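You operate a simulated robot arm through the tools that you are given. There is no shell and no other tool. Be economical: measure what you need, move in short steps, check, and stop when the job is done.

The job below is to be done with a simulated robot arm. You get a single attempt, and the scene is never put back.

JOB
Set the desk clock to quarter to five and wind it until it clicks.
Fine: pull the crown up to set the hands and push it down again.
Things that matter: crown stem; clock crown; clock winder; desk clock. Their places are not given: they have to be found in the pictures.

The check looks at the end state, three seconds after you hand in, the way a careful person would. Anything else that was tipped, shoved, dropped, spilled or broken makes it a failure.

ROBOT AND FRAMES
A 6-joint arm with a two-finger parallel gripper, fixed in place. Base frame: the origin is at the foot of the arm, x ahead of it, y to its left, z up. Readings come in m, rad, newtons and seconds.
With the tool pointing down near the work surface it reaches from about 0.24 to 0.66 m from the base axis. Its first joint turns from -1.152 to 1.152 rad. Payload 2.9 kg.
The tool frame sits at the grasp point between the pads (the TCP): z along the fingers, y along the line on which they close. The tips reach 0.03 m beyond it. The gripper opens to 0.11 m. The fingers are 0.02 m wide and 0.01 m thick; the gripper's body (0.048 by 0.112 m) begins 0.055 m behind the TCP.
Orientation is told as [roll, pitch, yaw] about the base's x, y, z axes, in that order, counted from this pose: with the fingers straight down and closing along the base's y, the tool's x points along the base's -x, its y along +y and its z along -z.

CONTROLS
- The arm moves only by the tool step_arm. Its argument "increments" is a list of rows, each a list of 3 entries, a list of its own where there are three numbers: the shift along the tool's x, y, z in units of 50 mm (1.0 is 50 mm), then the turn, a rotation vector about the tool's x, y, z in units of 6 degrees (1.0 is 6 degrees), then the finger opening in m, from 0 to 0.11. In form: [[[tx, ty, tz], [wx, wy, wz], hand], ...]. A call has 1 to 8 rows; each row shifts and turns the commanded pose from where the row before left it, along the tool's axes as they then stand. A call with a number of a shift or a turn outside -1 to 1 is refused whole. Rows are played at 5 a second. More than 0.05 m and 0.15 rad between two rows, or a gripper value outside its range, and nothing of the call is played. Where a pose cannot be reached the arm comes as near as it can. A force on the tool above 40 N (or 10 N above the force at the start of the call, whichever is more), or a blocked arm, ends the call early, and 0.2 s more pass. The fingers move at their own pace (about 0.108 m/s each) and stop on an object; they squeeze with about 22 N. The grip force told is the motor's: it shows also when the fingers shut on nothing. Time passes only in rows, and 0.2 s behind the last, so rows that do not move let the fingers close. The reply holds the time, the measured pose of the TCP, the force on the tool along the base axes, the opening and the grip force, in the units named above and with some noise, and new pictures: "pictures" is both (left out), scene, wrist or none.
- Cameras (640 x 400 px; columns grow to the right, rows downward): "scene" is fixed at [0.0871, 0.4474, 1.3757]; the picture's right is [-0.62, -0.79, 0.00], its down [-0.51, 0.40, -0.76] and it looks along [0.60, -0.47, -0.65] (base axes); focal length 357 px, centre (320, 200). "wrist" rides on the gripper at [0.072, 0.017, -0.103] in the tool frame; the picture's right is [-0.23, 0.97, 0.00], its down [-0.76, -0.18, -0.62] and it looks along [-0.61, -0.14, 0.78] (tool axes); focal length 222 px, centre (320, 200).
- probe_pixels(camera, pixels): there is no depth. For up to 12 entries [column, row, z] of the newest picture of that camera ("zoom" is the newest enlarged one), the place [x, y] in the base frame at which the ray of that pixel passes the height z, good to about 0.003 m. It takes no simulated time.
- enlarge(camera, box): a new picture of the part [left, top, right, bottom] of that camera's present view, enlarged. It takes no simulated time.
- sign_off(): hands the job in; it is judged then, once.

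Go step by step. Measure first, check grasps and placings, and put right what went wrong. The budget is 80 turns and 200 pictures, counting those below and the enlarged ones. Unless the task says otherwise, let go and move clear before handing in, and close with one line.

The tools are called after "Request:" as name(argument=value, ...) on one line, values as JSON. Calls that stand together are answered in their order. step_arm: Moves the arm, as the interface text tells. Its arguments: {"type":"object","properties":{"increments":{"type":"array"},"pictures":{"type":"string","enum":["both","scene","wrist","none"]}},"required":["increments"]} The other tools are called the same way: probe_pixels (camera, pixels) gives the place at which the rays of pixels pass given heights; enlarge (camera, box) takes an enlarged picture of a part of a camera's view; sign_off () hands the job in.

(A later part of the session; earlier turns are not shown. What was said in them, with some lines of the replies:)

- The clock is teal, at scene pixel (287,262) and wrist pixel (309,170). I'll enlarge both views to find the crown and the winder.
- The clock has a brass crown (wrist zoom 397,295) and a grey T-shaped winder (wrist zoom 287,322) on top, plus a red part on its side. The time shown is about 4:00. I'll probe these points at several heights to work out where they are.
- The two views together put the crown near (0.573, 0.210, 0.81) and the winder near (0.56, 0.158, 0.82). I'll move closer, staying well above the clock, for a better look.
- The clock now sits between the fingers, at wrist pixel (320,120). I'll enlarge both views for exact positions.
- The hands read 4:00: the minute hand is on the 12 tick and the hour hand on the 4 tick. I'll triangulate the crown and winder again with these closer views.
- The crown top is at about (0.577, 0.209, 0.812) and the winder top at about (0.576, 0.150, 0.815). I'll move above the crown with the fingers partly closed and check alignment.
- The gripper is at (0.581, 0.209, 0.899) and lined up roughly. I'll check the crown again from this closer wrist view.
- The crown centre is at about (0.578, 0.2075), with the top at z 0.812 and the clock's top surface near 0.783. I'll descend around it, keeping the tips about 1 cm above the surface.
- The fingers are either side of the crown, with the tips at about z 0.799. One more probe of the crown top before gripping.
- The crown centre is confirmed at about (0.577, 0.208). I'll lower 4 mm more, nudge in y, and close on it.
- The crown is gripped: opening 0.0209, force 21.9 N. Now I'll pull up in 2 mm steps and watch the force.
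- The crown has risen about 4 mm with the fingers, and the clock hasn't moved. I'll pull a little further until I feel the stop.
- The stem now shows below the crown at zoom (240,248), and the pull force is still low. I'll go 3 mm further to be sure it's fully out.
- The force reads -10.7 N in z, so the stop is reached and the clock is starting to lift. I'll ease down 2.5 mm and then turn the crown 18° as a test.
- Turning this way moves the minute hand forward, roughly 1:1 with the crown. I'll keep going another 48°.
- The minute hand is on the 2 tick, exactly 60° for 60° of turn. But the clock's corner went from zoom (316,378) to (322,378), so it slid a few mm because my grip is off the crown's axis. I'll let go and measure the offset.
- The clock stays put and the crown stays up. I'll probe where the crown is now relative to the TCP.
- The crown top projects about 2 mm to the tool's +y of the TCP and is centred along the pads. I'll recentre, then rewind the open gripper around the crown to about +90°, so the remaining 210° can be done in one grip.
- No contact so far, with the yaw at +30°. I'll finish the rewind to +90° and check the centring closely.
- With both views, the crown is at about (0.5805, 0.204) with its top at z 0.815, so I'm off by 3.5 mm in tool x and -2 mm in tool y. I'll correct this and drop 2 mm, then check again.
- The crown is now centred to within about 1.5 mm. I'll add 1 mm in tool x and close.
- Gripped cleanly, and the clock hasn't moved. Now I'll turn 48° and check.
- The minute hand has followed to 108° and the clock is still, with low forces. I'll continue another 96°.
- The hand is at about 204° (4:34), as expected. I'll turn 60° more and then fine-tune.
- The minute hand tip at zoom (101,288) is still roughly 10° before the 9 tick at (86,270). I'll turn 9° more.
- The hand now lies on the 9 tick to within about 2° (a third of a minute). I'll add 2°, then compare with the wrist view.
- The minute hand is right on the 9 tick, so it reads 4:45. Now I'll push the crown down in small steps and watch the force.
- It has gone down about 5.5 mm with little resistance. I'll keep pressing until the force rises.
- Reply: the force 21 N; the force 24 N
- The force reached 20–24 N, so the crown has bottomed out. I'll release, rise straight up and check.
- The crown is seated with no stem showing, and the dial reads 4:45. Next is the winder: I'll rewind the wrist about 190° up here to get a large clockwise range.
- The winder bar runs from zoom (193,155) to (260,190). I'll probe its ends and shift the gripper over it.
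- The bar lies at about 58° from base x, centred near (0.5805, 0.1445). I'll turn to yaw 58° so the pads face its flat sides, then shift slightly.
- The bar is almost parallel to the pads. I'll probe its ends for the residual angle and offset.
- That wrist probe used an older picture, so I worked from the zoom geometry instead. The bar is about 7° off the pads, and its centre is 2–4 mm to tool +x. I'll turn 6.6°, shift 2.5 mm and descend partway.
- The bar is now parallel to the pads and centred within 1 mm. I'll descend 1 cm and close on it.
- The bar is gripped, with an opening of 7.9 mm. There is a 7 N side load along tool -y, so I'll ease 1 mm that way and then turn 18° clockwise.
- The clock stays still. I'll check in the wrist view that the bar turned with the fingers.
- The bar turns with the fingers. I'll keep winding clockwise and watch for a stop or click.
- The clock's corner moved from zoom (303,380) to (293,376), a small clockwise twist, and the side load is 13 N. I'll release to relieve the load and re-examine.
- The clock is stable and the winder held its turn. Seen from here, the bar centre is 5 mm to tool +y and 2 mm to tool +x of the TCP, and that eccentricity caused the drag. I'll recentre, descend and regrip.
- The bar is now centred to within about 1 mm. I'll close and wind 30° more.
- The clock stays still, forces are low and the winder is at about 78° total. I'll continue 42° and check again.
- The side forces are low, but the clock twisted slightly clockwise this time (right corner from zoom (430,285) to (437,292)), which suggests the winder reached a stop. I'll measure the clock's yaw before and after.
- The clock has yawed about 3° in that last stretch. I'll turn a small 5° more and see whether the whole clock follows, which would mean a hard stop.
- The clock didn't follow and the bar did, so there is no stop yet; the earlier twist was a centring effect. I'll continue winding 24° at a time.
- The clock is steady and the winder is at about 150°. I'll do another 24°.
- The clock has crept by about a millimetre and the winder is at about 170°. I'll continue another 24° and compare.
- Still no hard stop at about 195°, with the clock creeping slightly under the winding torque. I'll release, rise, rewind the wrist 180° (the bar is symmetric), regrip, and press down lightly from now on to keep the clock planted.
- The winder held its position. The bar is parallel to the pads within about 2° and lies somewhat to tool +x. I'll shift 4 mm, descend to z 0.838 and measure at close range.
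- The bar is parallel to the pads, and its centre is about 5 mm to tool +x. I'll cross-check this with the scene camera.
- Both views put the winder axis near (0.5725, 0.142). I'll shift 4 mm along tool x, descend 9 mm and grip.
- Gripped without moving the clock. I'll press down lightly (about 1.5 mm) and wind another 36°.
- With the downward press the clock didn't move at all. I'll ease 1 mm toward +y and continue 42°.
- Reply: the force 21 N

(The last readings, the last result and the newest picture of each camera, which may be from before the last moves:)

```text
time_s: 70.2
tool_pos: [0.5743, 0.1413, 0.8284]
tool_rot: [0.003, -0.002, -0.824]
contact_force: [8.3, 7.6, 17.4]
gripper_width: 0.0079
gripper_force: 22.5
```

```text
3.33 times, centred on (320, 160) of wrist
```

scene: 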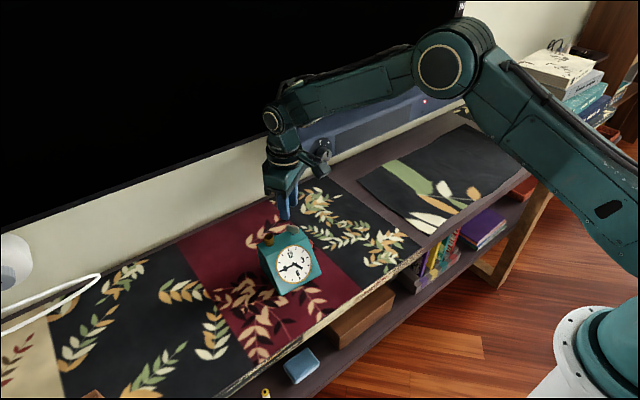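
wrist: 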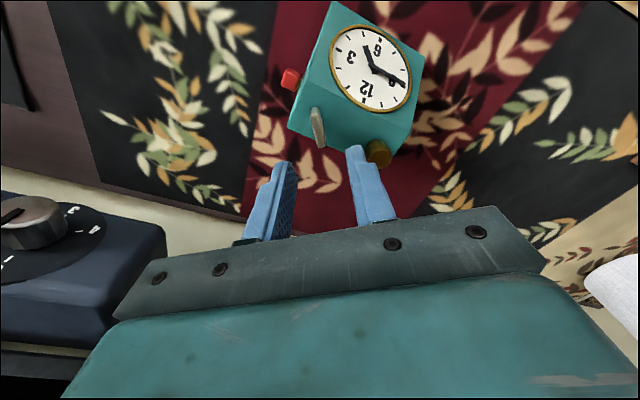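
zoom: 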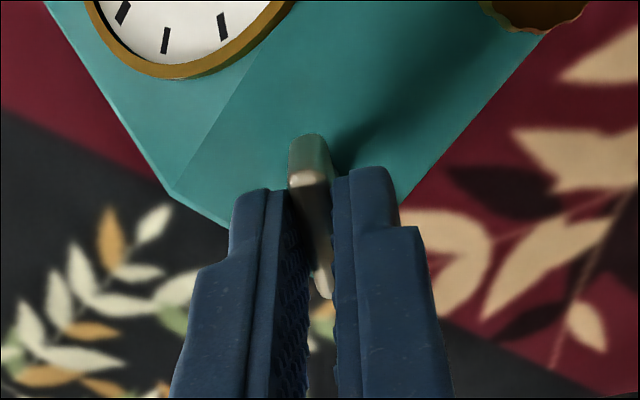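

The clock is still and the winder is at roughly 265–275° total. Continuing 42°.

Request:
step_arm(increments=[[[0, 0.02, 0], [0, 0, 1], 0.0], [[0, 0, 0], [0, 0, 1], 0.0], [[0, 0, 0], [0, 0, 1], 0.0], [[0, 0, 0], [0, 0, 1], 0.0], [[0, 0, 0], [0, 0, 1], 0.0], [[0, 0, 0], [0, 0, 1], 0.0], [[0, 0, 0], [0, 0, 1], 0.0], [[0, 0, 0], [0, 0, 0], 0.0]], pictures="none")

Request:
enlarge(camera="scene", box=[235, 190, 345, 300])

Request:
enlarge(camera="wrist", box=[240, 100, 400, 220])

```text
time_s: 72.0
tool_pos: [0.5726, 0.1419, 0.8279]
tool_rot: [0.002, 0.0, -1.559]
contact_force: [6.5, 0.1, 16.1]
gripper_width: 0.0075
gripper_force: 21.8
```

```text
3.64 times, centred on (290, 245) of scene
```

zoom: 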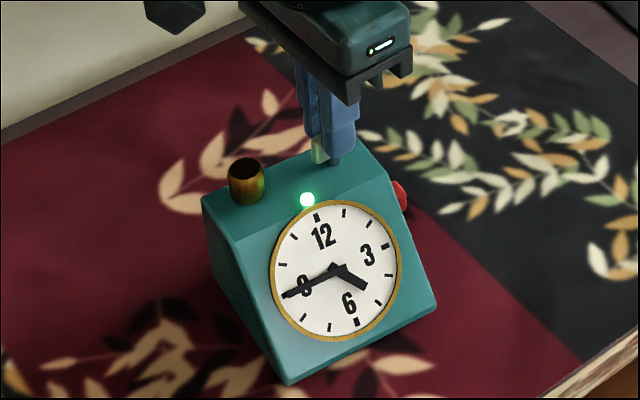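

```text
3.33 times, centred on (320, 160) of wrist
```

zoom: 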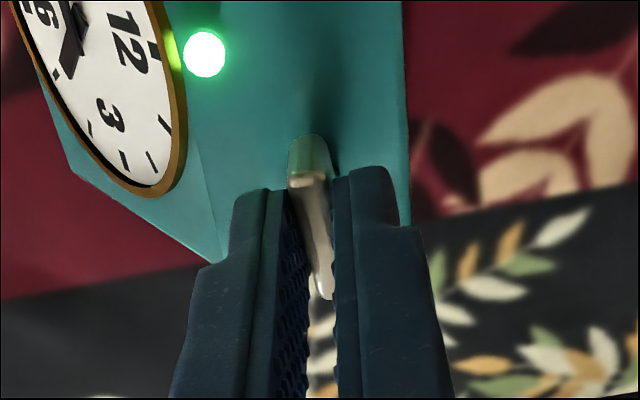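

A green lamp lit on the clock (scene zoom (307,200)): that's the click, so I'll stop winding. I'll relieve the press, release and rise clear.

Request:
step_arm(increments=[[[0, 0, -0.03], [0, 0, 0], 0.0], [[0, 0, 0], [0, 0, 0], 0.03], [[0, 0, 0], [0, 0, 0], 0.03], [[0, 0, -0.5], [0, 0, 0], 0.03], [[0, 0, -0.9], [0, 0, 0], 0.03], [[0, 0, -0.9], [0, 0, 0], 0.03], [[0, 0, -0.9], [0, 0, 0], 0.03], [[0, 0, 0], [0, 0, 0], 0.03]])

Request:
enlarge(camera="scene", box=[235, 200, 345, 300])

Request:
enlarge(camera="scene", box=[270, 236, 340, 286])

```text
time_s: 73.8
tool_pos: [0.5717, 0.1437, 0.989]
tool_rot: [0.0, -0.001, -1.554]
contact_force: [0.4, -0.2, -0.6]
gripper_width: 0.0298
gripper_force: 0.1
```

scene: 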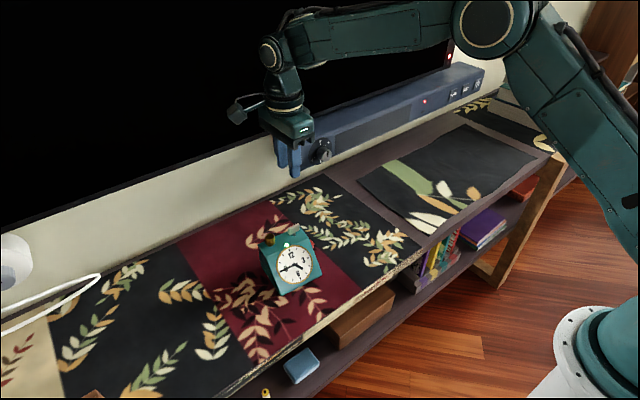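
wrist: 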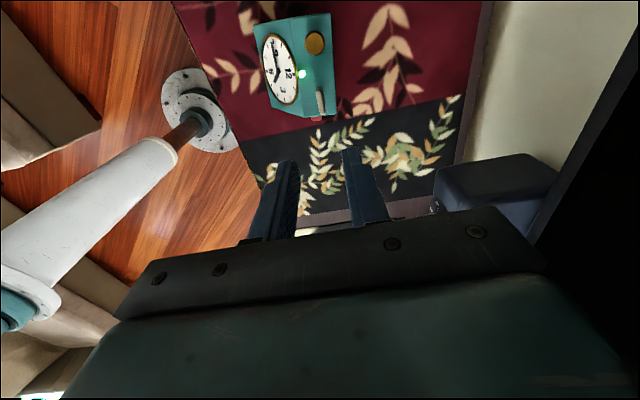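

```text
4.00 times, centred on (290, 250) of scene
```

zoom: 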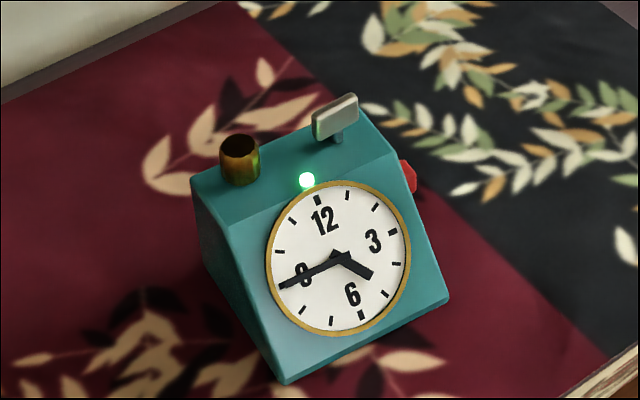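

```text
8.00 times, centred on (305, 261) of scene
```

zoom: 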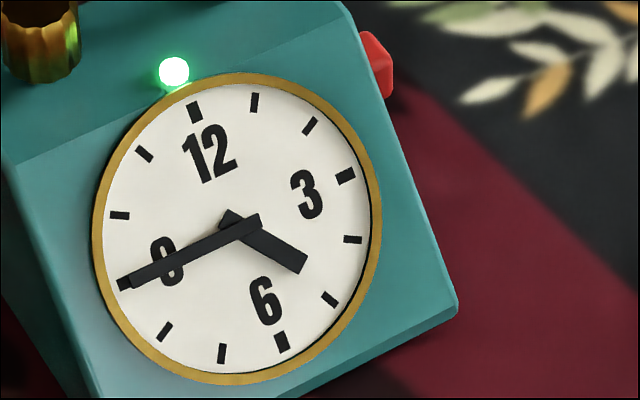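

The lamp stays lit, the minute hand is on the 9 tick with the hour hand between 4 and 5, the crown is down and the arm is clear. Handing in.

Request:
sign_off()

```text
The job is handed in.
```

The desk clock reads quarter to five, its crown is pushed back down, and I wound it until its green lamp lit, which I took as the click; the clock itself ended up turned by roughly 10° from where it started.
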